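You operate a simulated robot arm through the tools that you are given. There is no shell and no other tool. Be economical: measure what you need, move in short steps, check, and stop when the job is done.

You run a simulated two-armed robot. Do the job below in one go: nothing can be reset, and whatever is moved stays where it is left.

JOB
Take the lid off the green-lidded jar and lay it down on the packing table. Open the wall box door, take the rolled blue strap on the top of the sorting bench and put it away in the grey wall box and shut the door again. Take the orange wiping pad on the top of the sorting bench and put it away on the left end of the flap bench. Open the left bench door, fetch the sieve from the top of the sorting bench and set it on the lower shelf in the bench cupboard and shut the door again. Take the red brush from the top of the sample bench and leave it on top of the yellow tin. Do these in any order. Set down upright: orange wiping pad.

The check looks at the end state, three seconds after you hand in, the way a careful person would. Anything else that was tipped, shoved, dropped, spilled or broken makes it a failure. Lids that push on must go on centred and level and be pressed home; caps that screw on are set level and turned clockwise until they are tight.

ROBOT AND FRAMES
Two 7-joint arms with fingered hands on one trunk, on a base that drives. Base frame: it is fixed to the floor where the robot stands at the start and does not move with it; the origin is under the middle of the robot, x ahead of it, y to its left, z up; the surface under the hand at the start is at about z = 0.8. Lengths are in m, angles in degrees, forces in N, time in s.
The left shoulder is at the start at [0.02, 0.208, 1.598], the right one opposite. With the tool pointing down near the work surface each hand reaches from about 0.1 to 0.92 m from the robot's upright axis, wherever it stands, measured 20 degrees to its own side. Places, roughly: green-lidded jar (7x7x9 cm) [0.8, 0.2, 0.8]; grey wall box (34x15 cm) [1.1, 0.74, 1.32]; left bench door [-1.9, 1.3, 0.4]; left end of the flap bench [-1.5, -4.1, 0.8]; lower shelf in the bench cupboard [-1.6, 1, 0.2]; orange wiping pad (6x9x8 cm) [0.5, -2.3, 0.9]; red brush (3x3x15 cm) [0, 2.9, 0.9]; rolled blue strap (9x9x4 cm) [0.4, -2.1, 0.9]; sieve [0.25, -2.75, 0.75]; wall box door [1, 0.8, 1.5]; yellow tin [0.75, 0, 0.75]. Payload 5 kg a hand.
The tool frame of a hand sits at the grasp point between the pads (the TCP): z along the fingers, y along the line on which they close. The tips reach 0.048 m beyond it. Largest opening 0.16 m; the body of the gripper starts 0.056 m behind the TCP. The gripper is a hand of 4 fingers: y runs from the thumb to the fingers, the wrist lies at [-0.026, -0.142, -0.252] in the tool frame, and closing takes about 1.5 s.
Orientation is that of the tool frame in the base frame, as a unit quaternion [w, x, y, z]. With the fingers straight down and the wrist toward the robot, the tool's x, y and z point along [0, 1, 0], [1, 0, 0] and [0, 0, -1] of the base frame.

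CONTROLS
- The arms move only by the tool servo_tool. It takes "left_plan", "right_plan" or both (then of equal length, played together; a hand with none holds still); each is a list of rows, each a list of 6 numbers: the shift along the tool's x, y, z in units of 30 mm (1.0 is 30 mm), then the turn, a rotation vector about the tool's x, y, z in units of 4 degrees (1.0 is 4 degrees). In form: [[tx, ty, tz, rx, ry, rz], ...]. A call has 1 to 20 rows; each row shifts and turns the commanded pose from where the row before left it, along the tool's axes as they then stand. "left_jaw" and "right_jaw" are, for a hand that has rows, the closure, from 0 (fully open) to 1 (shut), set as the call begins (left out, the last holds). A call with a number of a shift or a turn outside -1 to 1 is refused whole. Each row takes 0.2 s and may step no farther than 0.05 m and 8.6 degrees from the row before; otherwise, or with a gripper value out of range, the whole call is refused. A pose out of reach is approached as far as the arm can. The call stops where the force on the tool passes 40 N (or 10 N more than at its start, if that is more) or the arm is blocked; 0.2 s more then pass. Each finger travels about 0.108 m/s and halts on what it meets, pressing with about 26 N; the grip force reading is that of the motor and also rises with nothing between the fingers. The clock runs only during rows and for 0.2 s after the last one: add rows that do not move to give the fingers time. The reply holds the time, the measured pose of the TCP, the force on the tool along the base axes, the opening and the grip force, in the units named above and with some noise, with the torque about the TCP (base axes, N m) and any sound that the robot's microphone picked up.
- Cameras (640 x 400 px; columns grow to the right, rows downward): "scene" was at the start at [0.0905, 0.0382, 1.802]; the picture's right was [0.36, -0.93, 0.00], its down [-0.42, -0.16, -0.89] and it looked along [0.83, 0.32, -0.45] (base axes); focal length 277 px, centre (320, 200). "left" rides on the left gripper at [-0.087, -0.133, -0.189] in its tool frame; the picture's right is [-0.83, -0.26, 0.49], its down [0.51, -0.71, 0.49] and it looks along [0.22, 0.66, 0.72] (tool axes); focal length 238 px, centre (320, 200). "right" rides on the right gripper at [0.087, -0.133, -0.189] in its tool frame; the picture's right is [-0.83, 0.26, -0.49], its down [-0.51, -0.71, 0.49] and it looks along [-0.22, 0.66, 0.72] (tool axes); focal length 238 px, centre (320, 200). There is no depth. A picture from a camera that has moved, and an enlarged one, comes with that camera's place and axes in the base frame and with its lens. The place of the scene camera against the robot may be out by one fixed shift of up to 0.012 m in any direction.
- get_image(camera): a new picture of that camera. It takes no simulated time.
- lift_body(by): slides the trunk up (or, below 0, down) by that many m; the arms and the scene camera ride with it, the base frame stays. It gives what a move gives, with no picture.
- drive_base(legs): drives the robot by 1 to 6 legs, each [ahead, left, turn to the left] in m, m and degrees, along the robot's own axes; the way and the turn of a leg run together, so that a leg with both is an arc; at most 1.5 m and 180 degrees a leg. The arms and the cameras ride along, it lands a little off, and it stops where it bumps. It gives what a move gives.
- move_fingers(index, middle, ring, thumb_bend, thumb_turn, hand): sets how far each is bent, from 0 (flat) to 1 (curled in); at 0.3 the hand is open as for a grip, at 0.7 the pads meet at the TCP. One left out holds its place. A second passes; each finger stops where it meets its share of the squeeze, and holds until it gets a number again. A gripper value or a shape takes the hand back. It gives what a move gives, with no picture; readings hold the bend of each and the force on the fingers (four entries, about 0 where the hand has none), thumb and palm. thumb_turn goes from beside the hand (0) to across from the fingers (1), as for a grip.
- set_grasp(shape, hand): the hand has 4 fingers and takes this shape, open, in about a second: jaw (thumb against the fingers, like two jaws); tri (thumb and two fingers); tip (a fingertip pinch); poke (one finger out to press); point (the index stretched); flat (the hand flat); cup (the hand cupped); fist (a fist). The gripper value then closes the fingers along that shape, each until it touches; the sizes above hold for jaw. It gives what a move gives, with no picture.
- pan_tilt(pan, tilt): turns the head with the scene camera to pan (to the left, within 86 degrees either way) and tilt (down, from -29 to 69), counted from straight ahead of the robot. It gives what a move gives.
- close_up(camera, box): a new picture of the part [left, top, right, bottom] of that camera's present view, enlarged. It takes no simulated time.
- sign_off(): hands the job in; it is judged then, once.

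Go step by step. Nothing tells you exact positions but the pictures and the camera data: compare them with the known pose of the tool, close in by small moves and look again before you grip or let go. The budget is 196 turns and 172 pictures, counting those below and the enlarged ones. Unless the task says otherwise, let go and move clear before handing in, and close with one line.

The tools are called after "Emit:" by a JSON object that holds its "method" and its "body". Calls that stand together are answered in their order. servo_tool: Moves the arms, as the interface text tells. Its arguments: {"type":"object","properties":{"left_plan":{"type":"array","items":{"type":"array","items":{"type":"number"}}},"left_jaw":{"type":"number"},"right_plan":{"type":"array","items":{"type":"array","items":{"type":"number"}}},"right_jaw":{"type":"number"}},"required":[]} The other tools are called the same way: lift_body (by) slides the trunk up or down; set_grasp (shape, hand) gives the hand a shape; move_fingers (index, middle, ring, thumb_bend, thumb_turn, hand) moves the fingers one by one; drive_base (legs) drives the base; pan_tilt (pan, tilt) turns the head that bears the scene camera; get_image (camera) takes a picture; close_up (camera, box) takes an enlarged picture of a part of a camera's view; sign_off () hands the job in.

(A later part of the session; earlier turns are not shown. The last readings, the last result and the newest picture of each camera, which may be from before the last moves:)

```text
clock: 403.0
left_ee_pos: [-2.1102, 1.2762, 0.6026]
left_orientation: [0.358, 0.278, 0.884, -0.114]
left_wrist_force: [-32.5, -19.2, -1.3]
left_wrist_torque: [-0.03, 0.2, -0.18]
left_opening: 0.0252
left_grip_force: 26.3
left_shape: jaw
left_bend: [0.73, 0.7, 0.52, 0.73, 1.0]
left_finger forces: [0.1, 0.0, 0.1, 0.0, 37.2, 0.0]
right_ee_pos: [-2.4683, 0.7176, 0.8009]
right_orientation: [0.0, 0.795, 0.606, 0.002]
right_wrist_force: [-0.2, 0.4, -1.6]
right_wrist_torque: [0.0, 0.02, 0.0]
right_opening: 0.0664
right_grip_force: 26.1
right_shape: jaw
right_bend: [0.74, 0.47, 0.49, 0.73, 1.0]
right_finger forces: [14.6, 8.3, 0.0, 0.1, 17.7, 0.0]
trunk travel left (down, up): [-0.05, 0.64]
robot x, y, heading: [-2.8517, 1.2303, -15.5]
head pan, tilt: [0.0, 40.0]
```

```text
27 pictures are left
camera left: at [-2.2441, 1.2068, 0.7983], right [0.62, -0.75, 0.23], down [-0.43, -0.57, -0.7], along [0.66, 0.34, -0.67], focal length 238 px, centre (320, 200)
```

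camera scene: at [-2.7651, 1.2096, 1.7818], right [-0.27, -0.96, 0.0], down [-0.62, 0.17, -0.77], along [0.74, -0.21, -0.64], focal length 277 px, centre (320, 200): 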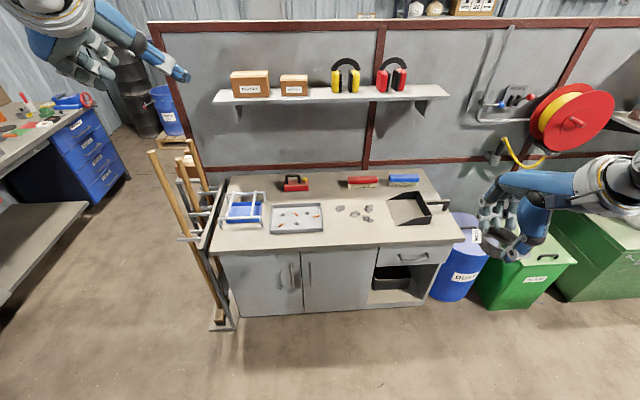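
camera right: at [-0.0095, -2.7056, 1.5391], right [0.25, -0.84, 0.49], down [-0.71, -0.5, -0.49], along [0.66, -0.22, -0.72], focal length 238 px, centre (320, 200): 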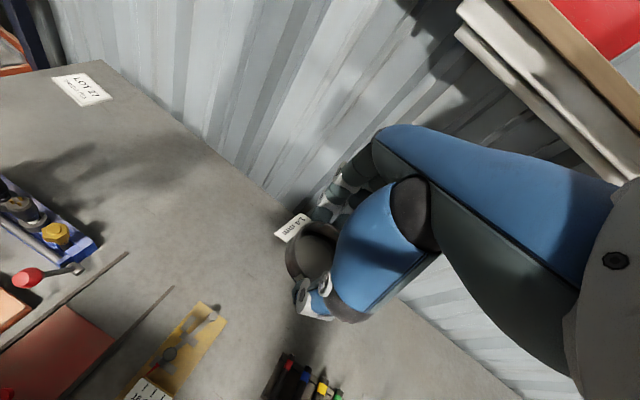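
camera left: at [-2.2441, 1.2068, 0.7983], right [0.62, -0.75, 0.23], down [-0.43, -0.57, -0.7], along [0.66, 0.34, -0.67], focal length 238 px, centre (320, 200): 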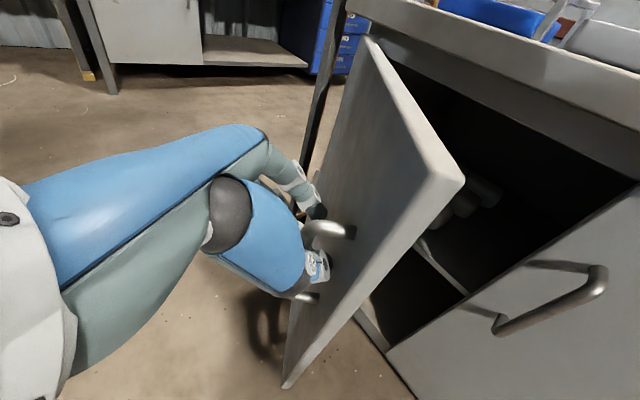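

The door is opening well. Continuing.

Emit:
{"method": "servo_tool", "body": {"left_plan": [[0.39, 0.29, -0.39, 0.4, 0, 0.4], [0.39, 0.31, -0.39, 0.4, 0, 0.4], [0.39, 0.33, -0.39, 0.4, 0, 0.4], [0.39, 0.35, -0.39, 0.4, 0, 0.4], [0.37, 0.36, -0.37, 0.4, 0, 0.4], [0.36, 0.37, -0.36, 0.4, 0, 0.4], [0.35, 0.38, -0.35, 0.4, 0, 0.4], [0.35, 0.39, -0.35, 0.4, 0, 0.4], [0.35, 0.4, -0.35, 0.4, 0, 0.4], [0.35, 0.41, -0.35, 0.4, 0, 0.4], [0.35, 0.42, -0.35, 0.4, 0, 0.4], [0.3, 0.42, -0.3, 0.4, 0, 0.4]]}}

Emit:
{"method": "get_image", "body": {"camera": "left"}}

Emit:
{"method": "get_image", "body": {"camera": "scene"}}

```text
clock: 404.0
left_ee_pos: [-2.1464, 1.3488, 0.5996]
left_orientation: [0.341, 0.35, 0.86, -0.147]
left_wrist_force: [-28.1, -8.5, 2.5]
left_wrist_torque: [0.3, 0.31, 0.04]
left_opening: 0.0248
left_grip_force: 26.2
left_shape: jaw
left_bend: [0.73, 0.7, 0.52, 0.74, 1.0]
left_finger forces: [0.1, 0.0, 0.0, 0.0, 40.1, 0.0]
right_ee_pos: [-2.4682, 0.7155, 0.8005]
right_orientation: [0.001, 0.795, 0.607, 0.0]
right_wrist_force: [1.0, 0.1, -0.9]
right_wrist_torque: [0.03, 0.02, -0.01]
right_opening: 0.0664
right_grip_force: 25.9
right_shape: jaw
right_bend: [0.74, 0.47, 0.49, 0.73, 1.0]
right_finger forces: [14.7, 8.4, 0.0, 0.0, 17.7, 0.0]
trunk travel left (down, up): [-0.05, 0.64]
robot x, y, heading: [-2.8545, 1.2283, -15.4]
head pan, tilt: [0.0, 40.0]
stopped in row 5 (left hand): the force on the tool passed its limit at 49 N (the readings are from after the stop); the commanded pose is now the measured one
```

```text
26 pictures are left
camera left: at [-2.2851, 1.3019, 0.7979], right [0.49, -0.84, 0.23], down [-0.52, -0.49, -0.69], along [0.7, 0.22, -0.68], focal length 238 px, centre (320, 200)
```

left: 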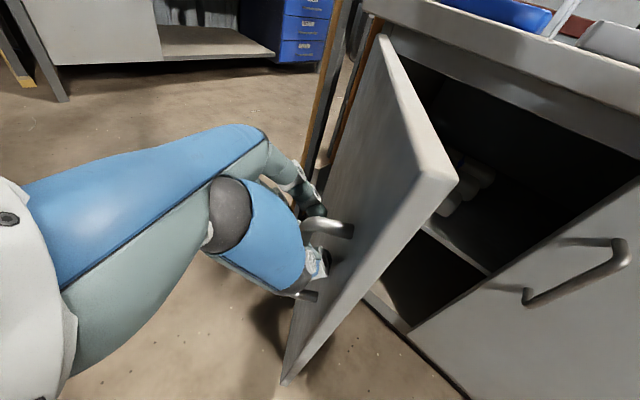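

```text
25 pictures are left
camera scene: at [-2.7677, 1.2098, 1.2319], right [-0.27, -0.96, 0.0], down [-0.62, 0.17, -0.77], along [0.74, -0.2, -0.64], focal length 277 px, centre (320, 200)
```

scene: 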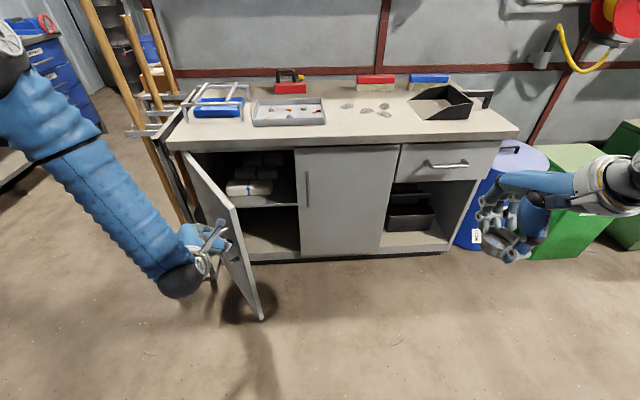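

Emit:
{"method": "servo_tool", "body": {"left_plan": [[0.36, 0.38, -0.36, 0.45, 0, 0.45], [0.37, 0.4, -0.37, 0.45, 0, 0.45], [0.38, 0.41, -0.38, 0.45, 0, 0.45], [0.38, 0.42, -0.38, 0.45, 0, 0.45], [0.38, 0.43, -0.38, 0.45, 0, 0.45], [0.38, 0.44, -0.38, 0.45, 0, 0.45], [0.38, 0.44, -0.38, 0.45, 0, 0.45]]}}

Emit:
{"method": "get_image", "body": {"camera": "scene"}}

```text
clock: 404.4
left_ee_pos: [-2.1517, 1.3631, 0.5978]
left_orientation: [0.337, 0.368, 0.853, -0.157]
left_wrist_force: [-24.3, -6.1, 5.2]
left_wrist_torque: [0.31, 0.28, 0.12]
left_opening: 0.0247
left_grip_force: 26.1
left_shape: jaw
left_bend: [0.73, 0.7, 0.52, 0.75, 1.0]
left_finger forces: [0.0, 0.0, 0.1, 0.1, 38.9, 0.1]
right_ee_pos: [-2.47, 0.7165, 0.8001]
right_orientation: [0.0, 0.795, 0.607, 0.001]
right_wrist_force: [1.1, -0.6, -1.8]
right_wrist_torque: [0.07, 0.03, 0.03]
right_opening: 0.0663
right_grip_force: 25.9
right_shape: jaw
right_bend: [0.74, 0.47, 0.49, 0.73, 1.0]
right_finger forces: [14.7, 8.3, 0.0, 0.0, 17.8, 0.1]
trunk travel left (down, up): [-0.05, 0.64]
robot x, y, heading: [-2.8535, 1.2317, -15.2]
head pan, tilt: [0.0, 40.0]
stopped in row 2 (left hand): the force on the tool passed its limit at 41 N (the readings are from after the stop); the commanded pose is now the measured one
```

```text
24 pictures are left
camera scene: at [-2.768, 1.2096, 1.2319], right [-0.27, -0.96, 0.0], down [-0.62, 0.17, -0.77], along [0.74, -0.2, -0.64], focal length 277 px, centre (320, 200)
```

scene: 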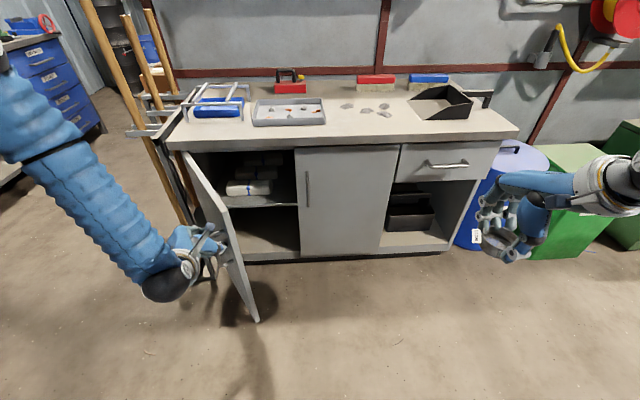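

Emit:
{"method": "servo_tool", "body": {"left_plan": [[0.46, 0, -0.46, 0.3, 0, 0.3], [0.42, 0.1, -0.42, 0.3, 0, 0.3], [0.41, 0.13, -0.41, 0.3, 0, 0.3], [0.41, 0.15, -0.41, 0.3, 0, 0.3], [0.41, 0.18, -0.41, 0.3, 0, 0.3], [0.41, 0.2, -0.41, 0.3, 0, 0.3], [0.39, 0.28, -0.39, 0.4, 0, 0.4], [0.39, 0.3, -0.39, 0.4, 0, 0.4], [0.39, 0.32, -0.39, 0.4, 0, 0.4], [0.38, 0.33, -0.38, 0.4, 0, 0.4], [0.38, 0.34, -0.38, 0.4, 0, 0.4]]}}

Emit:
{"method": "get_image", "body": {"camera": "scene"}}

```text
clock: 405.8
left_ee_pos: [-2.1839, 1.4497, 0.6033]
left_orientation: [0.333, 0.435, 0.817, -0.181]
left_wrist_force: [22.8, -0.8, -4.0]
left_wrist_torque: [-0.05, -0.81, -0.34]
left_opening: 0.0231
left_grip_force: 26.1
left_shape: jaw
left_bend: [0.73, 0.66, 0.53, 0.78, 1.0]
left_finger forces: [0.1, 22.5, 3.6, 0.0, 0.3, 0.0]
right_ee_pos: [-2.4674, 0.7153, 0.7984]
right_orientation: [0.0, 0.796, 0.606, 0.0]
right_wrist_force: [0.0, 0.3, -0.8]
right_wrist_torque: [0.0, 0.05, 0.03]
right_opening: 0.0663
right_grip_force: 25.4
right_shape: jaw
right_bend: [0.74, 0.47, 0.49, 0.73, 1.0]
right_finger forces: [14.5, 8.4, 0.0, 0.1, 17.8, 0.1]
trunk travel left (down, up): [-0.05, 0.64]
robot x, y, heading: [-2.8558, 1.23, -15.5]
head pan, tilt: [0.0, 40.0]
stopped in row 6 (left hand): the force on the tool passed its limit at 41 N (the readings are from after the stop); the commanded pose is now the measured one
```

```text
23 pictures are left
camera scene: at [-2.764, 1.21, 1.2315], right [-0.27, -0.96, 0.0], down [-0.62, 0.17, -0.76], along [0.74, -0.2, -0.64], focal length 277 px, centre (320, 200)
```

scene: 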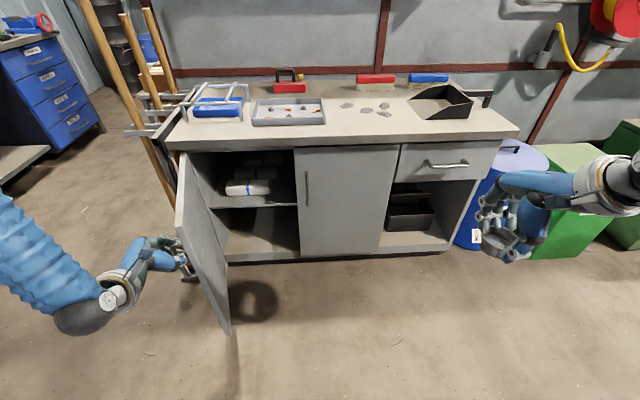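

The door is about 75° open, and the lower shelf is empty with its surface near z = 0.11. Releasing the bar and folding the left arm up and in.

Emit:
{"method": "servo_tool", "body": {"left_plan": [[0, 0, 0, 0, 0, 0], [0, 0, 0, 0, 0, 0], [0, 0, 0, 0, 0, 0], [0, 0, 0, 0, 0, 0], [0, 0, -0.8, 0, 0, 0], [0, 0, -0.8, 0, 0, 0], [0, 0, -0.9, 0, 0, 0], [0, 0, -1, 0, 0, 0], [0, 0, -1, 0, 0, 0]], "left_jaw": 0.1}}

Emit:
{"method": "servo_tool", "body": {"left_plan": [[-0.7, 0, -0.7, -0.5, 0, -0.5], [-0.7, 0, -0.7, -0.5, 0, -0.5], [-0.7, 0, -0.7, -0.5, 0, -0.5], [-0.7, 0, -0.7, -0.5, 0, -0.5], [-0.7, 0, -0.7, -0.5, 0, -0.5], [-0.7, 0, -0.7, -0.5, 0, -0.5], [-0.7, 0, -0.7, -0.5, 0, -0.5], [-0.7, 0, -0.7, -0.5, 0, -0.5], [-0.7, 0, -0.7, -0.5, 0, -0.5], [-0.7, 0, -0.7, -0.5, 0, -0.5], [-0.7, 0, -0.7, -0.5, 0, -0.5], [-0.7, 0, -0.7, -0.5, 0, -0.5], [-0.5, -0.8, -0.5, 0, 0, 0], [-0.5, -0.8, -0.5, 0, 0, 0], [-0.5, -0.8, -0.5, 0, 0, 0], [0, -0.8, 0, 0, 0, 0], [0, -0.8, 0, 0, 0, 0]]}}

Emit:
{"method": "drive_base", "body": {"legs": [[0, 0.3, 0], [0.2, 0, 0]]}}

Emit:
{"method": "get_image", "body": {"camera": "scene"}}

```text
clock: 407.8
left_ee_pos: [-2.2395, 1.5299, 0.7016]
left_orientation: [0.331, 0.434, 0.818, -0.182]
left_wrist_force: [0.7, -0.4, -0.2]
left_wrist_torque: [0.0, -0.04, 0.03]
left_opening: 0.144
left_grip_force: 0.1
left_shape: jaw
left_bend: [0.27, 0.32, 0.31, 0.38, 0.98]
left_finger forces: [0.0, 0.1, 0.0, 0.1, 0.0, 0.0]
right_ee_pos: [-2.4698, 0.7144, 0.8005]
right_orientation: [0.001, 0.796, 0.605, 0.0]
right_wrist_force: [-1.4, 0.7, -0.9]
right_wrist_torque: [0.06, -0.05, 0.02]
right_opening: 0.0663
right_grip_force: 25.9
right_shape: jaw
right_bend: [0.74, 0.47, 0.49, 0.73, 1.0]
right_finger forces: [14.6, 8.4, 0.0, 0.0, 17.9, 0.0]
trunk travel left (down, up): [-0.05, 0.64]
robot x, y, heading: [-2.8501, 1.2328, -15.5]
head pan, tilt: [0.0, 40.0]
```

```text
clock: 411.4
left_ee_pos: [-2.1459, 1.4713, 1.0419]
left_orientation: [0.368, 0.18, 0.909, -0.072]
left_wrist_force: [-0.1, 0.9, -1.1]
left_wrist_torque: [-0.05, -0.02, 0.03]
left_opening: 0.1439
left_grip_force: 0.0
left_shape: jaw
left_bend: [0.27, 0.32, 0.31, 0.38, 0.98]
left_finger forces: [0.1, 0.0, 0.0, 0.0, 0.0, 0.0]
left hand out of reach, approached as far as the arm can: row 2, 3, 4, 5, 6, 12, 13, 14, 15, 16, 17
right_ee_pos: [-2.4689, 0.7148, 0.7986]
right_orientation: [0.001, 0.796, 0.606, 0.0]
right_wrist_force: [-1.0, 0.0, -0.4]
right_wrist_torque: [0.02, 0.0, -0.02]
right_opening: 0.0661
right_grip_force: 25.8
right_shape: jaw
right_bend: [0.74, 0.47, 0.49, 0.73, 1.0]
right_finger forces: [14.6, 8.4, 0.0, 0.1, 17.7, 0.0]
trunk travel left (down, up): [-0.05, 0.64]
robot x, y, heading: [-2.8549, 1.2307, -15.6]
head pan, tilt: [0.0, 40.0]
```

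```text
clock: 414.6
left_ee_pos: [-1.8704, 1.7095, 1.0403]
left_orientation: [0.368, 0.178, 0.91, -0.073]
left_wrist_force: [1.6, -0.3, -1.3]
left_wrist_torque: [-0.01, 0.02, 0.01]
left_opening: 0.1436
left_grip_force: 0.0
left_shape: jaw
left_bend: [0.27, 0.32, 0.31, 0.38, 0.98]
left_finger forces: [0.0, 0.0, 0.0, 0.0, 0.1, 0.0]
right_ee_pos: [-2.194, 0.9526, 0.7983]
right_orientation: [0.0, 0.796, 0.606, 0.0]
right_wrist_force: [0.7, -0.4, -1.4]
right_wrist_torque: [0.03, 0.07, 0.06]
right_opening: 0.0664
right_grip_force: 25.9
right_shape: jaw
right_bend: [0.74, 0.47, 0.49, 0.73, 1.0]
right_finger forces: [14.5, 8.4, 0.1, 0.1, 17.9, 0.1]
trunk travel left (down, up): [-0.05, 0.64]
robot x, y, heading: [-2.5776, 1.4704, -15.2]
head pan, tilt: [0.0, 40.0]
```

```text
22 pictures are left
camera scene: at [-2.4917, 1.4469, 1.2316], right [-0.27, -0.96, 0.0], down [-0.62, 0.17, -0.77], along [0.74, -0.2, -0.64], focal length 277 px, centre (320, 200)
```

scene: 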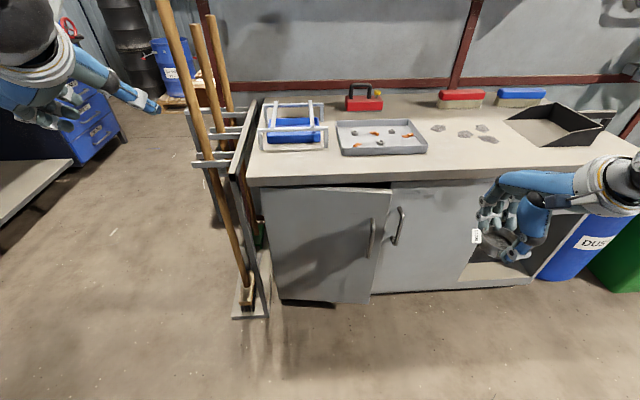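

My hand swept the door nearly shut while folding away. I'll go back to the handle position and reopen it, this time withdrawing differently.

Emit:
{"method": "drive_base", "body": {"legs": [[-0.22, 0, 0], [0, -0.3, 0]]}}

Emit:
{"method": "servo_tool", "body": {"left_plan": [[0.5, -0.63, 0.95, -0.09, 0, -0.09], [0.5, -0.63, 0.95, -0.09, 0, -0.09], [0.5, -0.63, 0.95, -0.09, 0, -0.09], [0.5, -0.63, 0.95, -0.09, 0, -0.09], [0.5, -0.63, 0.95, -0.09, 0, -0.09], [0.5, -0.63, 0.95, -0.09, 0, -0.09], [0.5, -0.63, 0.95, -0.09, 0, -0.09], [0.5, -0.63, 0.95, -0.09, 0, -0.09], [0.5, -0.63, 0.95, -0.09, 0, -0.09], [0.5, -0.63, 0.95, -0.09, 0, -0.09], [0.5, -0.63, 0.95, -0.09, 0, -0.09], [0.5, -0.63, 0.95, -0.09, 0, -0.09], [0.4, -0.6, 0.8, -0.09, 0, -0.09]], "left_jaw": 0.2}}

Emit:
{"method": "get_image", "body": {"camera": "left"}}

```text
clock: 418.0
left_ee_pos: [-2.1639, 1.4771, 1.0415]
left_orientation: [0.369, 0.178, 0.909, -0.072]
left_wrist_force: [0.1, -1.4, 0.7]
left_wrist_torque: [0.07, 0.01, 0.07]
left_opening: 0.1439
left_grip_force: 0.0
left_shape: jaw
left_bend: [0.27, 0.32, 0.31, 0.38, 0.98]
left_finger forces: [0.0, 0.2, 0.1, 0.0, 0.1, 0.1]
right_ee_pos: [-2.4873, 0.722, 0.7992]
right_orientation: [0.0, 0.795, 0.606, 0.001]
right_wrist_force: [0.1, -0.5, -2.0]
right_wrist_torque: [0.07, -0.06, 0.04]
right_opening: 0.0661
right_grip_force: 26.0
right_shape: jaw
right_bend: [0.74, 0.47, 0.49, 0.73, 1.0]
right_finger forces: [14.6, 8.4, 0.0, 0.0, 17.9, 0.0]
trunk travel left (down, up): [-0.05, 0.64]
robot x, y, heading: [-2.8732, 1.2372, -15.3]
head pan, tilt: [0.0, 40.0]
```

```text
clock: 420.8
left_ee_pos: [-2.134, 1.2075, 0.6456]
left_orientation: [0.373, 0.124, 0.918, -0.052]
left_wrist_force: [1.0, 0.0, 1.3]
left_wrist_torque: [0.0, 0.13, 0.01]
left_opening: 0.1284
left_grip_force: 0.1
left_shape: jaw
left_bend: [0.26, 0.34, 0.32, 0.51, 0.99]
left_finger forces: [0.0, 0.1, 0.0, 0.0, 0.1, 0.1]
right_ee_pos: [-2.4872, 0.7231, 0.7979]
right_orientation: [0.0, 0.795, 0.606, 0.0]
right_wrist_force: [0.2, -0.1, -0.3]
right_wrist_torque: [0.0, 0.04, 0.03]
right_opening: 0.0662
right_grip_force: 26.1
right_shape: jaw
right_bend: [0.74, 0.47, 0.49, 0.73, 1.0]
right_finger forces: [14.7, 8.4, 0.0, 0.1, 18.0, 0.0]
trunk travel left (down, up): [-0.05, 0.64]
robot x, y, heading: [-2.8734, 1.2352, -15.4]
head pan, tilt: [0.0, 40.0]
```

```text
21 pictures are left
camera left: at [-2.2354, 1.0981, 0.841], right [0.83, -0.5, 0.23], down [-0.21, -0.68, -0.71], along [0.51, 0.54, -0.67], focal length 238 px, centre (320, 200)
```

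left: 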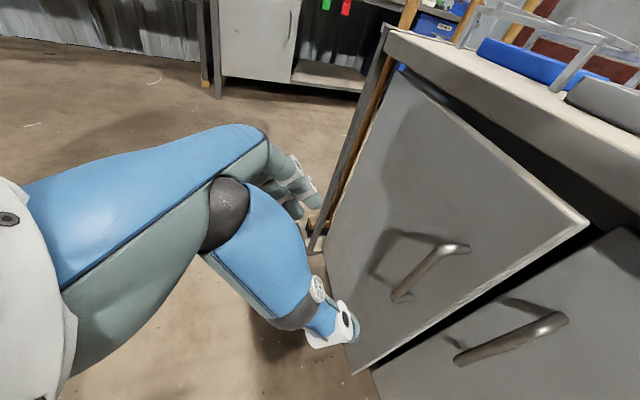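

The handle is at (-1.968, 1.133). Approaching with the narrowed hand and gripping.

Emit:
{"method": "servo_tool", "body": {"left_plan": [[-0.52, -0.17, 0.95, 0, 0, 0], [-0.52, -0.17, 0.95, 0, 0, 0], [-0.52, -0.17, 0.95, 0, 0, 0], [-0.52, -0.17, 0.95, 0, 0, 0], [-0.5, -0.17, 0.9, 0, 0, 0], [0, 0, 0, 0, 0, 0]], "left_jaw": 0.26}}

Emit:
{"method": "servo_tool", "body": {"left_plan": [[0, 0, 0, 0, 0, 0], [0, 0, 0, 0, 0, 0], [0, 0, 0, 0, 0, 0], [0, 0, 0, 0, 0, 0], [0, 0, 0, 0, 0, 0], [0, 0, 0, 0, 0, 0], [0, 0, 0, 0, 0, 0]], "left_jaw": 1}}

Emit:
{"method": "get_image", "body": {"camera": "left"}}

```text
clock: 422.2
left_ee_pos: [-1.9912, 1.1417, 0.5979]
left_orientation: [0.372, 0.125, 0.918, -0.051]
left_wrist_force: [0.3, -0.3, -1.0]
left_wrist_torque: [0.02, -0.03, 0.03]
left_opening: 0.1187
left_grip_force: 0.1
left_shape: jaw
left_bend: [0.26, 0.36, 0.34, 0.56, 0.99]
left_finger forces: [0.0, 0.0, 0.0, 0.0, 0.0, 0.0]
right_ee_pos: [-2.4874, 0.7226, 0.7997]
right_orientation: [0.0, 0.795, 0.606, 0.0]
right_wrist_force: [0.8, -0.3, -0.5]
right_wrist_torque: [-0.01, 0.01, -0.01]
right_opening: 0.0664
right_grip_force: 26.6
right_shape: jaw
right_bend: [0.74, 0.47, 0.49, 0.73, 1.0]
right_finger forces: [14.5, 8.5, 0.0, 0.0, 17.9, 0.0]
trunk travel left (down, up): [-0.05, 0.64]
robot x, y, heading: [-2.8717, 1.2363, -15.3]
head pan, tilt: [0.0, 40.0]
```

```text
clock: 423.8
left_ee_pos: [-1.9923, 1.1408, 0.5981]
left_orientation: [0.373, 0.126, 0.918, -0.051]
left_wrist_force: [-0.7, -0.6, -1.7]
left_wrist_torque: [-0.05, 0.07, -0.03]
left_opening: 0.0023
left_grip_force: 25.9
left_shape: jaw
left_bend: [0.7, 0.65, 0.7, 0.71, 1.0]
left_finger forces: [3.7, 6.7, 0.0, 0.0, 20.3, 0.0]
right_ee_pos: [-2.4881, 0.7224, 0.7991]
right_orientation: [0.0, 0.795, 0.606, -0.001]
right_wrist_force: [0.2, -0.1, 0.3]
right_wrist_torque: [-0.01, 0.02, -0.03]
right_opening: 0.0661
right_grip_force: 25.9
right_shape: jaw
right_bend: [0.74, 0.47, 0.49, 0.73, 1.0]
right_finger forces: [14.5, 8.4, 0.0, 0.0, 17.9, 0.1]
trunk travel left (down, up): [-0.05, 0.64]
robot x, y, heading: [-2.8713, 1.2368, -15.2]
head pan, tilt: [0.0, 40.0]
```

```text
20 pictures are left
camera left: at [-2.0949, 1.0322, 0.7942], right [0.83, -0.5, 0.23], down [-0.21, -0.68, -0.7], along [0.51, 0.54, -0.67], focal length 238 px, centre (320, 200)
```

left: 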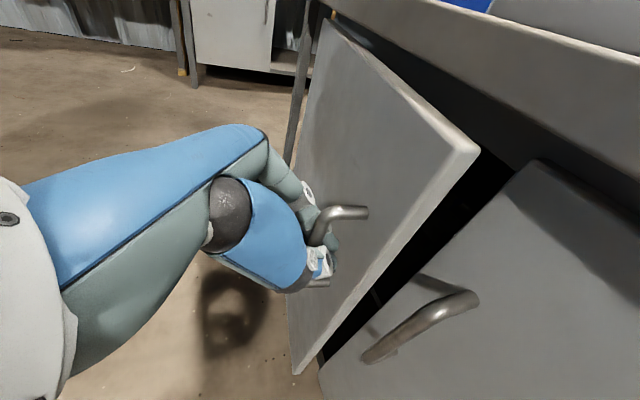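

Emit:
{"method": "servo_tool", "body": {"left_plan": [[0.44, 0.2, -0.44, 0.3, 0, 0.3], [0.44, 0.25, -0.44, 0.3, 0, 0.3], [0.44, 0.28, -0.44, 0.3, 0, 0.3], [0.44, 0.3, -0.44, 0.3, 0, 0.3], [0.43, 0.32, -0.43, 0.3, 0, 0.3], [0.42, 0.34, -0.42, 0.3, 0, 0.3], [0.41, 0.36, -0.41, 0.35, 0, 0.35], [0.41, 0.38, -0.41, 0.35, 0, 0.35], [0.4, 0.4, -0.4, 0.35, 0, 0.35], [0.4, 0.4, -0.4, 0.35, 0, 0.35], [0.4, 0.42, -0.4, 0.35, 0, 0.35], [0.4, 0.44, -0.4, 0.35, 0, 0.35]]}}

Emit:
{"method": "get_image", "body": {"camera": "scene"}}

```text
clock: 425.7
left_ee_pos: [-2.1084, 1.2625, 0.5982]
left_orientation: [0.359, 0.245, 0.894, -0.104]
left_wrist_force: [-15.7, -10.0, 4.3]
left_wrist_torque: [0.04, 0.16, 0.27]
left_opening: 0.003
left_grip_force: 25.7
left_shape: jaw
left_bend: [0.7, 0.72, 0.7, 0.71, 1.0]
left_finger forces: [21.9, 0.0, 0.0, 0.1, 30.8, 0.0]
right_ee_pos: [-2.4891, 0.7216, 0.7995]
right_orientation: [0.0, 0.796, 0.605, 0.001]
right_wrist_force: [0.8, 0.5, -0.9]
right_wrist_torque: [-0.01, 0.03, -0.02]
right_opening: 0.0664
right_grip_force: 25.5
right_shape: jaw
right_bend: [0.74, 0.47, 0.49, 0.73, 1.0]
right_finger forces: [14.5, 8.4, 0.0, 0.0, 17.9, 0.1]
trunk travel left (down, up): [-0.05, 0.64]
robot x, y, heading: [-2.8726, 1.2369, -15.2]
head pan, tilt: [0.0, 40.0]
stopped in row 9 (left hand): the force on the tool passed its limit at 41 N (the readings are from after the stop); the commanded pose is now the measured one
```

```text
19 pictures are left
camera scene: at [-2.7862, 1.2158, 1.2319], right [-0.27, -0.96, 0.0], down [-0.62, 0.17, -0.77], along [0.74, -0.2, -0.64], focal length 277 px, centre (320, 200)
```

scene: 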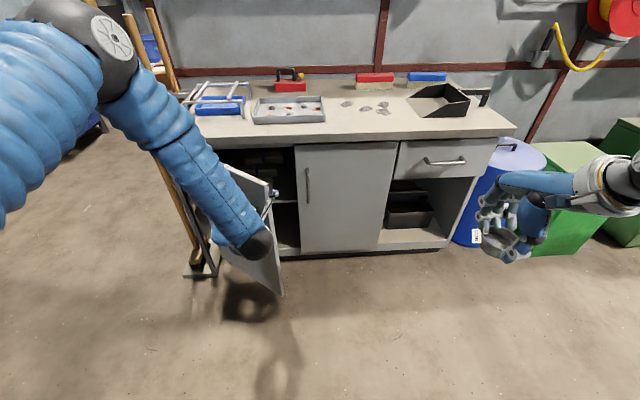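

Emit:
{"method": "servo_tool", "body": {"left_plan": [[0.52, 0.1, -0.52, 0.3, 0, 0.3], [0.5, 0.25, -0.5, 0.35, 0, 0.35], [0.49, 0.3, -0.49, 0.35, 0, 0.35], [0.49, 0.32, -0.49, 0.35, 0, 0.35], [0.48, 0.34, -0.48, 0.35, 0, 0.35], [0.47, 0.36, -0.47, 0.35, 0, 0.35], [0.44, 0.4, -0.44, 0.4, 0, 0.4], [0.43, 0.42, -0.43, 0.4, 0, 0.4], [0.42, 0.44, -0.42, 0.4, 0, 0.4], [0.42, 0.46, -0.42, 0.4, 0, 0.4], [0.41, 0.46, -0.41, 0.4, 0, 0.4], [0.41, 0.46, -0.41, 0.4, 0, 0.4], [0.4, 0.46, -0.4, 0.4, 0, 0.4]]}}

Emit:
{"method": "servo_tool", "body": {"left_plan": [[0.44, 0.25, -0.44, 0.4, 0, 0.4], [0.43, 0.35, -0.43, 0.4, 0, 0.4], [0.42, 0.4, -0.42, 0.4, 0, 0.4], [0.42, 0.42, -0.42, 0.4, 0, 0.4]]}}

Emit:
{"method": "get_image", "body": {"camera": "scene"}}

```text
clock: 427.3
left_ee_pos: [-2.1742, 1.3945, 0.6039]
left_orientation: [0.353, 0.343, 0.858, -0.144]
left_wrist_force: [17.5, 2.3, -7.3]
left_wrist_torque: [0.27, -0.52, -0.03]
left_opening: 0.0019
left_grip_force: 26.1
left_shape: jaw
left_bend: [0.7, 0.64, 0.69, 0.72, 1.0]
left_finger forces: [3.3, 11.7, 6.7, 0.0, 0.0, 0.1]
right_ee_pos: [-2.4864, 0.723, 0.7983]
right_orientation: [0.001, 0.796, 0.606, 0.0]
right_wrist_force: [0.5, -0.5, -1.7]
right_wrist_torque: [0.05, 0.02, -0.02]
right_opening: 0.0661
right_grip_force: 26.7
right_shape: jaw
right_bend: [0.74, 0.47, 0.49, 0.73, 1.0]
right_finger forces: [14.4, 8.4, 0.0, 0.0, 17.9, 0.0]
trunk travel left (down, up): [-0.05, 0.64]
robot x, y, heading: [-2.8726, 1.2372, -15.3]
head pan, tilt: [0.0, 40.0]
stopped in row 7 (left hand): the force on the tool passed its limit at 41 N (the readings are from after the stop); the commanded pose is now the measured one
```

```text
clock: 427.8
left_ee_pos: [-2.1788, 1.4165, 0.6052]
left_orientation: [0.352, 0.362, 0.85, -0.148]
left_wrist_force: [20.9, -0.3, -16.1]
left_wrist_torque: [0.19, -0.23, -0.04]
left_opening: 0.0016
left_grip_force: 26.1
left_shape: jaw
left_bend: [0.7, 0.64, 0.68, 0.72, 1.0]
left_finger forces: [9.0, 11.6, 5.9, 0.0, 0.1, 0.1]
right_ee_pos: [-2.4862, 0.7227, 0.7985]
right_orientation: [0.0, 0.796, 0.605, 0.001]
right_wrist_force: [0.1, -1.2, -0.7]
right_wrist_torque: [0.09, -0.05, 0.0]
right_opening: 0.0661
right_grip_force: 25.7
right_shape: jaw
right_bend: [0.74, 0.47, 0.49, 0.73, 1.0]
right_finger forces: [14.5, 8.3, 0.1, 0.0, 18.0, 0.0]
trunk travel left (down, up): [-0.05, 0.64]
robot x, y, heading: [-2.8723, 1.2377, -15.8]
head pan, tilt: [0.0, 40.0]
stopped in row 2 (left hand): the force on the tool passed its limit at 43 N (the readings are from after the stop); the commanded pose is now the measured one
```

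```text
18 pictures are left
camera scene: at [-2.7819, 1.2164, 1.2314], right [-0.27, -0.96, 0.0], down [-0.62, 0.17, -0.76], along [0.74, -0.2, -0.64], focal length 277 px, centre (320, 200)
```

scene: 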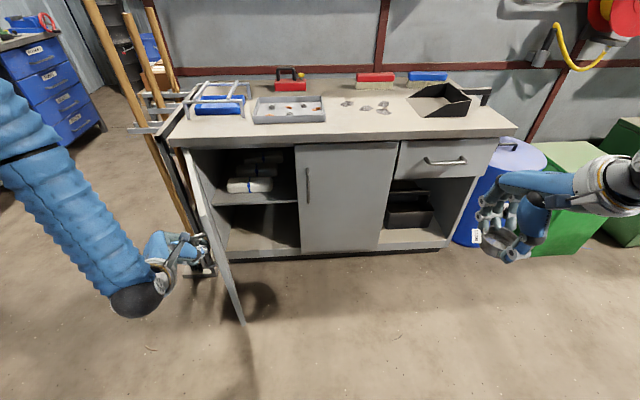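

The door is about 70° open. Releasing, backing straight away from it, then raising the hand clear of the door.

Emit:
{"method": "servo_tool", "body": {"left_plan": [[0, 0, 0, 0, 0, 0], [0, 0, 0, 0, 0, 0], [0, 0, 0, 0, 0, 0], [0, 0, 0, 0, 0, 0], [0, 0, 0, 0, 0, 0], [0.7, 0, -0.7, 0, 0, 0], [0.7, 0, -0.7, 0, 0, 0], [0.7, 0, -0.7, 0, 0, 0], [0.7, 0, -0.7, 0, 0, 0], [0.7, 0, -0.7, 0, 0, 0]], "left_jaw": 0}}

Emit:
{"method": "servo_tool", "body": {"left_plan": [[-0.7, 0, -0.7, 0, 0, 0], [-0.7, 0, -0.7, 0, 0, 0], [-0.7, 0, -0.7, 0, 0, 0], [-0.7, 0, -0.7, 0, 0, 0], [-0.7, 0, -0.7, 0, 0, 0], [-0.7, 0, -0.7, 0, 0, 0], [-0.7, 0, -0.7, 0, 0, 0], [-0.7, 0, -0.7, 0, 0, 0], [-0.7, 0, -0.7, 0, 0, 0], [-0.7, 0, -0.7, 0, 0, 0], [-0.7, 0, -0.7, 0, 0, 0], [-0.7, 0, -0.7, 0, 0, 0], [-0.7, 0, -0.7, 0, 0, 0], [-0.7, 0, -0.7, 0, 0, 0]]}}

Emit:
{"method": "get_image", "body": {"camera": "scene"}}

```text
clock: 430.0
left_ee_pos: [-2.2834, 1.525, 0.6069]
left_orientation: [0.352, 0.364, 0.849, -0.15]
left_wrist_force: [0.2, -0.1, 0.0]
left_wrist_torque: [-0.02, 0.06, 0.0]
left_opening: 0.1596
left_grip_force: 0.1
left_shape: jaw
left_bend: [0.3, 0.3, 0.3, 0.3, 0.97]
left_finger forces: [0.0, 0.1, 0.0, 0.1, 0.1, 0.0]
right_ee_pos: [-2.4877, 0.7218, 0.7988]
right_orientation: [0.0, 0.796, 0.605, 0.001]
right_wrist_force: [-0.5, -0.6, 0.0]
right_wrist_torque: [0.0, -0.05, 0.01]
right_opening: 0.0661
right_grip_force: 25.8
right_shape: jaw
right_bend: [0.74, 0.47, 0.49, 0.73, 1.0]
right_finger forces: [14.4, 8.3, 0.0, 0.0, 17.9, 0.1]
trunk travel left (down, up): [-0.05, 0.64]
robot x, y, heading: [-2.8719, 1.2361, -15.7]
head pan, tilt: [0.0, 40.0]
```

```text
clock: 433.0
left_ee_pos: [-2.211, 1.5411, 0.9871]
left_orientation: [0.352, 0.364, 0.849, -0.149]
left_wrist_force: [0.7, -0.7, -0.2]
left_wrist_torque: [0.06, -0.02, 0.08]
left_opening: 0.1595
left_grip_force: 0.1
left_shape: jaw
left_bend: [0.3, 0.3, 0.3, 0.3, 0.97]
left_finger forces: [0.0, 0.0, 0.1, 0.0, 0.0, 0.0]
left hand out of reach, approached as far as the arm can: row 3, 4, 5, 6, 7, 8, 9, 10
right_ee_pos: [-2.4874, 0.721, 0.7989]
right_orientation: [0.0, 0.795, 0.606, 0.001]
right_wrist_force: [-0.1, -1.0, -1.2]
right_wrist_torque: [0.1, -0.06, -0.01]
right_opening: 0.0662
right_grip_force: 25.9
right_shape: jaw
right_bend: [0.74, 0.47, 0.49, 0.73, 1.0]
right_finger forces: [14.5, 8.4, 0.0, 0.0, 17.7, 0.0]
trunk travel left (down, up): [-0.05, 0.64]
robot x, y, heading: [-2.8728, 1.2399, -15.9]
head pan, tilt: [0.0, 40.0]
```

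```text
17 pictures are left
camera scene: at [-2.7848, 1.2151, 1.2318], right [-0.27, -0.96, 0.0], down [-0.62, 0.17, -0.77], along [0.74, -0.2, -0.64], focal length 277 px, centre (320, 200)
```

scene: 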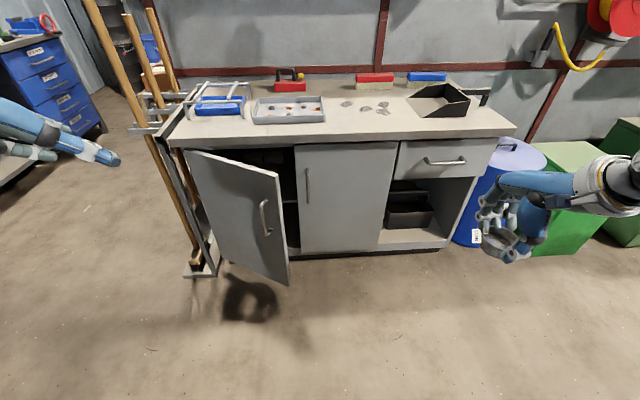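

The door drifted back to about 35°. I'll bring the closed left hand over and round to the door's inner side, push it fully open from inside, and stay on that side.

Emit:
{"method": "servo_tool", "body": {"left_plan": [[-0.43, -0.44, 0.285, -0.6, 0, -0.6], [-0.43, -0.44, 0.285, -0.6, 0, -0.6], [-0.43, -0.44, 0.285, -0.6, 0, -0.6], [-0.43, -0.44, 0.285, -0.6, 0, -0.6], [-0.43, -0.44, 0.285, -0.6, 0, -0.6], [-0.43, -0.44, 0.285, -0.6, 0, -0.6], [-0.43, -0.44, 0.285, -0.6, 0, -0.6], [-0.43, -0.44, 0.285, -0.6, 0, -0.6], [-0.43, -0.44, 0.285, -0.6, 0, -0.6], [-0.43, -0.44, 0.285, -0.6, 0, -0.6]], "left_jaw": 1}}

Emit:
{"method": "servo_tool", "body": {"left_plan": [[0, -1, 0, 0, 0, 0], [0, -1, 0, 0, 0, 0], [0, -1, 0, 0, 0, 0], [0, -1, 0, 0, 0, 0], [0, -1, 0, 0, 0, 0], [0, -1, 0, 0, 0, 0], [0, -1, 0, 0, 0, 0], [0, -1, 0, 0, 0, 0], [0.55, 0, 0.94, 0, 0, 0], [0.55, 0, 0.94, 0, 0, 0], [0.55, 0, 0.94, 0, 0, 0], [0.55, 0, 0.94, 0, 0, 0], [0.55, 0, 0.94, 0, 0, 0], [0.55, 0, 0.94, 0, 0, 0], [0.55, 0, 0.94, 0, 0, 0], [0.55, 0, 0.94, 0, 0, 0], [0.55, 0, 0.94, 0, 0, 0], [0.55, 0, 0.94, 0, 0, 0], [0.55, 0, 0.94, 0, 0, 0]]}}

Emit:
{"method": "get_image", "body": {"camera": "scene"}}

```text
clock: 435.2
left_ee_pos: [-2.1467, 1.357, 1.0159]
left_orientation: [0.381, 0.099, 0.918, -0.04]
left_wrist_force: [-0.6, -0.2, 0.9]
left_wrist_torque: [0.01, 0.0, -0.02]
left_opening: 0.0
left_grip_force: 26.2
left_shape: jaw
left_bend: [0.7, 0.7, 0.7, 0.61, 1.0]
left_finger forces: [0.1, 0.0, 0.1, 0.0, 0.1, 0.1]
left hand out of reach, approached as far as the arm can: row 6
right_ee_pos: [-2.4861, 0.7207, 0.7991]
right_orientation: [0.0, 0.796, 0.605, -0.001]
right_wrist_force: [0.3, 0.3, -1.1]
right_wrist_torque: [0.06, 0.02, 0.05]
right_opening: 0.0662
right_grip_force: 25.4
right_shape: jaw
right_bend: [0.74, 0.47, 0.49, 0.73, 1.0]
right_finger forces: [14.4, 8.3, 0.1, 0.1, 18.0, 0.0]
trunk travel left (down, up): [-0.05, 0.64]
robot x, y, heading: [-2.8687, 1.2359, -15.5]
head pan, tilt: [0.0, 40.0]
```

```text
clock: 439.2
left_ee_pos: [-2.1066, 1.1021, 0.6674]
left_orientation: [0.381, 0.1, 0.918, -0.04]
left_wrist_force: [-0.1, 0.1, 0.5]
left_wrist_torque: [0.02, 0.12, 0.0]
left_opening: 0.0001
left_grip_force: 26.2
left_shape: jaw
left_bend: [0.7, 0.7, 0.7, 0.61, 1.0]
left_finger forces: [0.0, 0.0, 0.1, 0.1, 0.0, 0.1]
right_ee_pos: [-2.487, 0.7209, 0.7979]
right_orientation: [0.0, 0.796, 0.605, 0.001]
right_wrist_force: [0.3, -0.1, -0.4]
right_wrist_torque: [-0.01, 0.05, 0.05]
right_opening: 0.0663
right_grip_force: 25.9
right_shape: jaw
right_bend: [0.74, 0.47, 0.49, 0.73, 1.0]
right_finger forces: [14.3, 8.4, 0.0, 0.0, 18.0, 0.0]
trunk travel left (down, up): [-0.05, 0.64]
robot x, y, heading: [-2.8738, 1.2363, -15.8]
head pan, tilt: [0.0, 40.0]
```

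```text
16 pictures are left
camera scene: at [-2.7838, 1.216, 1.2317], right [-0.27, -0.96, 0.0], down [-0.62, 0.17, -0.77], along [0.74, -0.2, -0.64], focal length 277 px, centre (320, 200)
```

scene: 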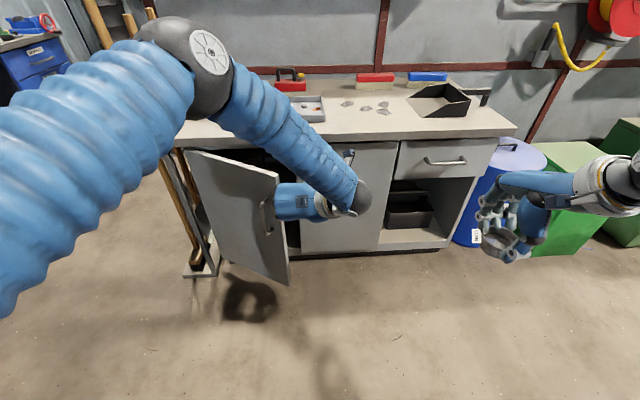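

Emit:
{"method": "servo_tool", "body": {"left_plan": [[-0.7, 0, 0.7, 0, 0, 0], [-0.7, 0, 0.7, 0, 0, 0], [-0.6, 0, 0.6, 0, 0, 0], [0, 0.7, 0, 0, 0, 0], [0, 0.8, 0, 0, 0, 0], [0, 0.8, 0, 0, 0, 0], [0, 0.8, 0, 0, 0, 0], [0, 0.8, 0, 0, 0, 0], [0, 0.8, 0, 0, 0, 0], [0.1, 0.8, -0.1, 0, 0, 0], [0.1, 0.8, -0.1, 0, 0, 0], [0.1, 0.8, -0.1, 0, 0, 0], [0.1, 0.8, -0.1, 0, 0, 0], [0.1, 0.8, -0.1, 0, 0, 0], [0.1, 0.8, -0.1, 0, 0, 0]]}}

Emit:
{"method": "get_image", "body": {"camera": "scene"}}

```text
clock: 440.2
left_ee_pos: [-2.028, 1.0887, 0.667]
left_orientation: [0.378, 0.107, 0.918, -0.047]
left_wrist_force: [-5.6, -12.1, 2.7]
left_wrist_torque: [-0.11, -0.06, -0.48]
left_opening: 0.0
left_grip_force: 25.9
left_shape: jaw
left_bend: [0.7, 0.7, 0.7, 0.61, 1.0]
left_finger forces: [0.0, 0.0, 0.1, 0.0, 0.1, 0.0]
right_ee_pos: [-2.4888, 0.7185, 0.799]
right_orientation: [-0.001, 0.797, 0.604, 0.001]
right_wrist_force: [-0.5, 1.1, -0.1]
right_wrist_torque: [-0.01, 0.0, -0.02]
right_opening: 0.0661
right_grip_force: 26.0
right_shape: jaw
right_bend: [0.74, 0.47, 0.49, 0.73, 1.0]
right_finger forces: [14.3, 8.3, 0.0, 0.0, 17.8, 0.1]
trunk travel left (down, up): [-0.05, 0.64]
robot x, y, heading: [-2.8687, 1.2384, -15.7]
head pan, tilt: [0.0, 40.0]
stopped in row 5 (left hand): the force on the tool passed its limit at 47 N (the readings are from after the stop); the commanded pose is now the measured one
```

```text
15 pictures are left
camera scene: at [-2.7851, 1.2149, 1.2319], right [-0.27, -0.96, 0.0], down [-0.62, 0.17, -0.77], along [0.74, -0.21, -0.64], focal length 277 px, centre (320, 200)
```

scene: 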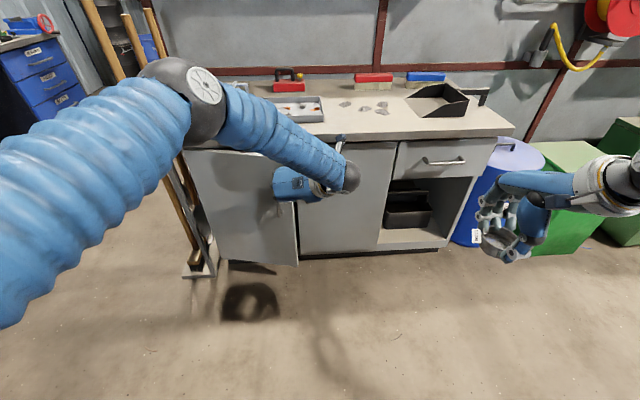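

The knuckles pushed the door nearly shut. I'll back off and regrip the handle for a full opening, this time leaving by driving the base straight back.

Emit:
{"method": "servo_tool", "body": {"left_plan": [[0.7, 0, -0.7, 0, 0, 0], [0.7, 0, -0.7, 0, 0, 0], [0.7, 0, -0.7, 0, 0, 0], [0.3, 0, -0.3, 0, 0, 0], [0, 0.8, 0, 0, 0, 0], [0, 0.8, 0, 0, 0, 0], [0, 0.55, 0, 0, 0, 0], [0, 0, 0, 0, 0, 0], [0, 0, 0, 0, 0, 0]], "left_jaw": 0.26}}

Emit:
{"method": "get_image", "body": {"camera": "left"}}

```text
clock: 441.4
left_ee_pos: [-2.1279, 1.1223, 0.6662]
left_orientation: [0.375, 0.113, 0.919, -0.052]
left_wrist_force: [-19.5, -24.6, 6.6]
left_wrist_torque: [-0.09, 0.05, -0.4]
left_opening: 0.1023
left_grip_force: 0.1
left_shape: jaw
left_bend: [0.75, 0.36, 0.34, 0.56, 0.99]
left_finger forces: [29.7, 0.0, 0.0, 0.0, 0.1, 0.0]
right_ee_pos: [-2.4911, 0.717, 0.8001]
right_orientation: [0.0, 0.798, 0.603, 0.001]
right_wrist_force: [-0.3, -0.6, -1.0]
right_wrist_torque: [0.1, -0.09, 0.01]
right_opening: 0.066
right_grip_force: 25.9
right_shape: jaw
right_bend: [0.74, 0.47, 0.49, 0.73, 1.0]
right_finger forces: [14.4, 8.4, 0.1, 0.0, 18.0, 0.0]
trunk travel left (down, up): [-0.05, 0.64]
robot x, y, heading: [-2.8678, 1.24, -15.8]
head pan, tilt: [0.0, 40.0]
stopped in row 6 (left hand): the force on the tool passed its limit at 45 N (the readings are from after the stop); the commanded pose is now the measured one
```

```text
14 pictures are left
camera left: at [-2.2279, 1.0145, 0.8628], right [0.84, -0.48, 0.24], down [-0.19, -0.69, -0.7], along [0.5, 0.54, -0.68], focal length 238 px, centre (320, 200)
```

left: 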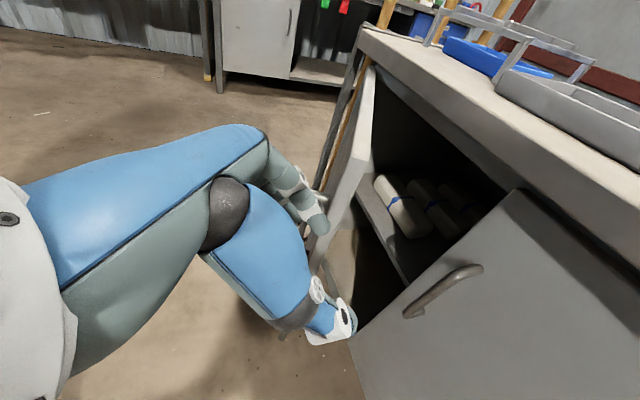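

By luck the hand hooked the door on its way back, and it now stands wide open with my hand on its inner side. A small extra push, then straight up and clear.

Emit:
{"method": "servo_tool", "body": {"left_plan": [[0, 0.4, 0, 0, 0, 0], [0, 0.4, 0, 0, 0, 0], [0, 0, 0, 0, 0, 0]]}}

Emit:
{"method": "servo_tool", "body": {"left_plan": [[0, -0.6, 0, 0, 0, 0], [0, -0.6, 0, 0, 0, 0], [-0.65, 0, -0.7, 0, 0, 0], [-0.65, 0, -0.7, 0, 0, 0], [-0.65, 0, -0.7, 0, 0, 0], [-0.65, 0, -0.7, 0, 0, 0], [-0.65, 0, -0.7, 0, 0, 0], [-0.65, 0, -0.7, 0, 0, 0], [-0.65, 0, -0.7, 0, 0, 0], [-0.65, 0, -0.7, 0, 0, 0], [-0.65, 0, -0.7, 0, 0, 0], [-0.65, 0, -0.7, 0, 0, 0], [-0.65, 0, -0.7, 0, 0, 0], [-0.65, 0, -0.7, 0, 0, 0], [-0.65, 0, -0.7, 0, 0, 0]]}}

Emit:
{"method": "get_image", "body": {"camera": "scene"}}

```text
clock: 441.8
left_ee_pos: [-2.128, 1.1253, 0.6642]
left_orientation: [0.372, 0.116, 0.919, -0.057]
left_wrist_force: [-20.4, -23.5, 7.2]
left_wrist_torque: [-0.11, 0.0, -0.34]
left_opening: 0.1022
left_grip_force: 0.1
left_shape: jaw
left_bend: [0.75, 0.36, 0.34, 0.56, 0.99]
left_finger forces: [29.5, 0.1, 0.1, 0.1, 0.1, 0.0]
right_ee_pos: [-2.4932, 0.7156, 0.7989]
right_orientation: [0.0, 0.799, 0.602, 0.002]
right_wrist_force: [-0.9, -1.0, -1.7]
right_wrist_torque: [0.14, -0.12, 0.01]
right_opening: 0.0661
right_grip_force: 25.9
right_shape: jaw
right_bend: [0.74, 0.47, 0.49, 0.73, 1.0]
right_finger forces: [14.5, 8.4, 0.0, 0.1, 17.9, 0.0]
trunk travel left (down, up): [-0.05, 0.64]
robot x, y, heading: [-2.8764, 1.2334, -15.9]
head pan, tilt: [0.0, 40.0]
stopped in row 2 (left hand): the force on the tool passed its limit at 46 N (the readings are from after the stop); the commanded pose is now the measured one
```

```text
clock: 445.0
left_ee_pos: [-2.1408, 1.1083, 1.0367]
left_orientation: [0.374, 0.111, 0.919, -0.054]
left_wrist_force: [-0.3, -0.9, -0.3]
left_wrist_torque: [-0.01, -0.03, 0.05]
left_opening: 0.1184
left_grip_force: 0.1
left_shape: jaw
left_bend: [0.27, 0.36, 0.34, 0.56, 0.99]
left_finger forces: [0.0, 0.0, 0.0, 0.0, 0.0, 0.0]
right_ee_pos: [-2.4917, 0.7189, 0.7994]
right_orientation: [0.001, 0.797, 0.604, 0.001]
right_wrist_force: [-0.2, 0.2, -1.0]
right_wrist_torque: [0.01, -0.05, 0.01]
right_opening: 0.0664
right_grip_force: 26.2
right_shape: jaw
right_bend: [0.74, 0.47, 0.49, 0.73, 1.0]
right_finger forces: [14.4, 8.4, 0.0, 0.1, 18.0, 0.0]
trunk travel left (down, up): [-0.05, 0.64]
robot x, y, heading: [-2.8725, 1.2335, -15.9]
head pan, tilt: [0.0, 40.0]
```

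```text
13 pictures are left
camera scene: at [-2.7856, 1.2148, 1.2318], right [-0.27, -0.96, 0.0], down [-0.62, 0.18, -0.77], along [0.74, -0.21, -0.64], focal length 277 px, centre (320, 200)
```

scene: 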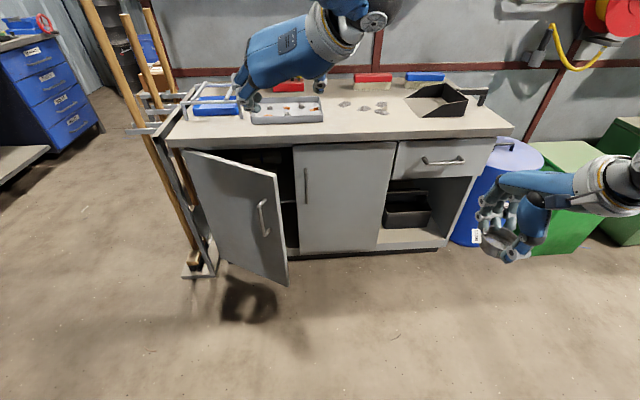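

The door rests at about 35°. That leaves enough gap: the right hand can enter beside it and push it wider as it goes in. Pulling the left hand back and positioning the base.

Emit:
{"method": "servo_tool", "body": {"left_plan": [[0.7, 0, -0.7, 0, 0, 0], [0.7, 0, -0.7, 0, 0, 0], [0.7, 0, -0.7, 0, 0, 0], [0.7, 0, -0.7, 0, 0, 0], [0.7, 0, -0.7, 0, 0, 0]]}}

Emit:
{"method": "lift_body", "body": {"by": -0.045}}

Emit:
{"method": "drive_base", "body": {"legs": [[0, 0.24, 0], [0.22, 0, 0]]}}

Emit:
{"method": "get_image", "body": {"camera": "scene"}}

```text
clock: 446.2
left_ee_pos: [-2.2858, 1.1459, 1.0405]
left_orientation: [0.374, 0.111, 0.919, -0.052]
left_wrist_force: [-0.4, 0.2, -0.4]
left_wrist_torque: [-0.01, -0.02, -0.04]
left_opening: 0.1183
left_grip_force: 0.1
left_shape: jaw
left_bend: [0.27, 0.36, 0.34, 0.56, 0.99]
left_finger forces: [0.1, 0.0, 0.1, 0.0, 0.0, 0.0]
right_ee_pos: [-2.4917, 0.7183, 0.7985]
right_orientation: [0.001, 0.797, 0.603, 0.0]
right_wrist_force: [-0.1, 1.2, -0.9]
right_wrist_torque: [0.02, -0.03, 0.01]
right_opening: 0.0659
right_grip_force: 26.3
right_shape: jaw
right_bend: [0.74, 0.47, 0.49, 0.73, 1.0]
right_finger forces: [14.4, 8.4, 0.0, 0.1, 17.9, 0.1]
trunk travel left (down, up): [-0.05, 0.64]
robot x, y, heading: [-2.8728, 1.2378, -15.8]
head pan, tilt: [0.0, 40.0]
```

```text
clock: 447.1
left_ee_pos: [-2.2865, 1.1455, 0.995]
left_orientation: [0.375, 0.111, 0.919, -0.053]
left_wrist_force: [0.7, -0.4, 0.8]
left_wrist_torque: [0.02, 0.0, -0.01]
left_opening: 0.1181
left_grip_force: 0.1
left_shape: jaw
left_bend: [0.27, 0.36, 0.34, 0.56, 0.99]
left_finger forces: [0.1, 0.0, 0.0, 0.1, 0.0, 0.0]
right_ee_pos: [-2.4918, 0.7182, 0.7545]
right_orientation: [0.001, 0.798, 0.603, 0.0]
right_wrist_force: [0.2, 0.4, -0.7]
right_wrist_torque: [-0.03, 0.0, 0.0]
right_opening: 0.0661
right_grip_force: 26.0
right_shape: jaw
right_bend: [0.74, 0.47, 0.49, 0.73, 1.0]
right_finger forces: [14.4, 8.4, 0.0, 0.0, 17.9, 0.1]
trunk travel left (down, up): [-0.005, 0.685]
robot x, y, heading: [-2.8733, 1.2348, -15.5]
head pan, tilt: [0.0, 40.0]
```

```text
clock: 450.2
left_ee_pos: [-2.0057, 1.3153, 0.9932]
left_orientation: [0.374, 0.111, 0.919, -0.053]
left_wrist_force: [1.4, -0.4, -1.0]
left_wrist_torque: [0.01, 0.02, 0.04]
left_opening: 0.1183
left_grip_force: 0.1
left_shape: jaw
left_bend: [0.27, 0.36, 0.34, 0.56, 0.99]
left_finger forces: [0.0, 0.0, 0.0, 0.0, 0.0, 0.1]
right_ee_pos: [-2.2106, 0.89, 0.7543]
right_orientation: [0.0, 0.797, 0.604, 0.0]
right_wrist_force: [0.6, 0.0, -0.9]
right_wrist_torque: [0.06, 0.07, 0.02]
right_opening: 0.0659
right_grip_force: 25.7
right_shape: jaw
right_bend: [0.74, 0.47, 0.49, 0.73, 1.0]
right_finger forces: [14.4, 8.4, 0.0, 0.0, 17.9, 0.1]
trunk travel left (down, up): [-0.005, 0.685]
robot x, y, heading: [-2.5908, 1.4046, -15.6]
head pan, tilt: [0.0, 40.0]
```

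```text
12 pictures are left
camera scene: at [-2.5056, 1.3847, 1.1867], right [-0.27, -0.96, 0.0], down [-0.62, 0.18, -0.77], along [0.74, -0.21, -0.64], focal length 277 px, centre (320, 200)
```

scene: 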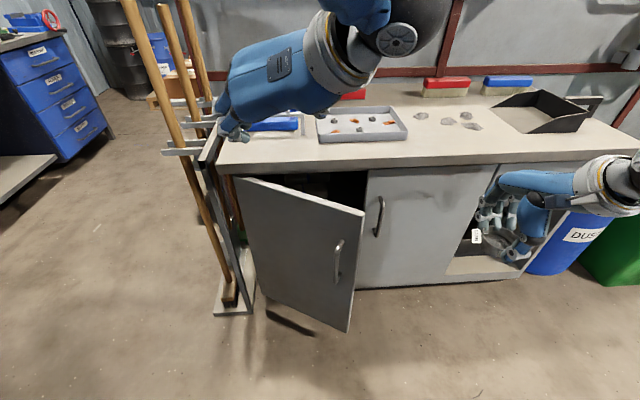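

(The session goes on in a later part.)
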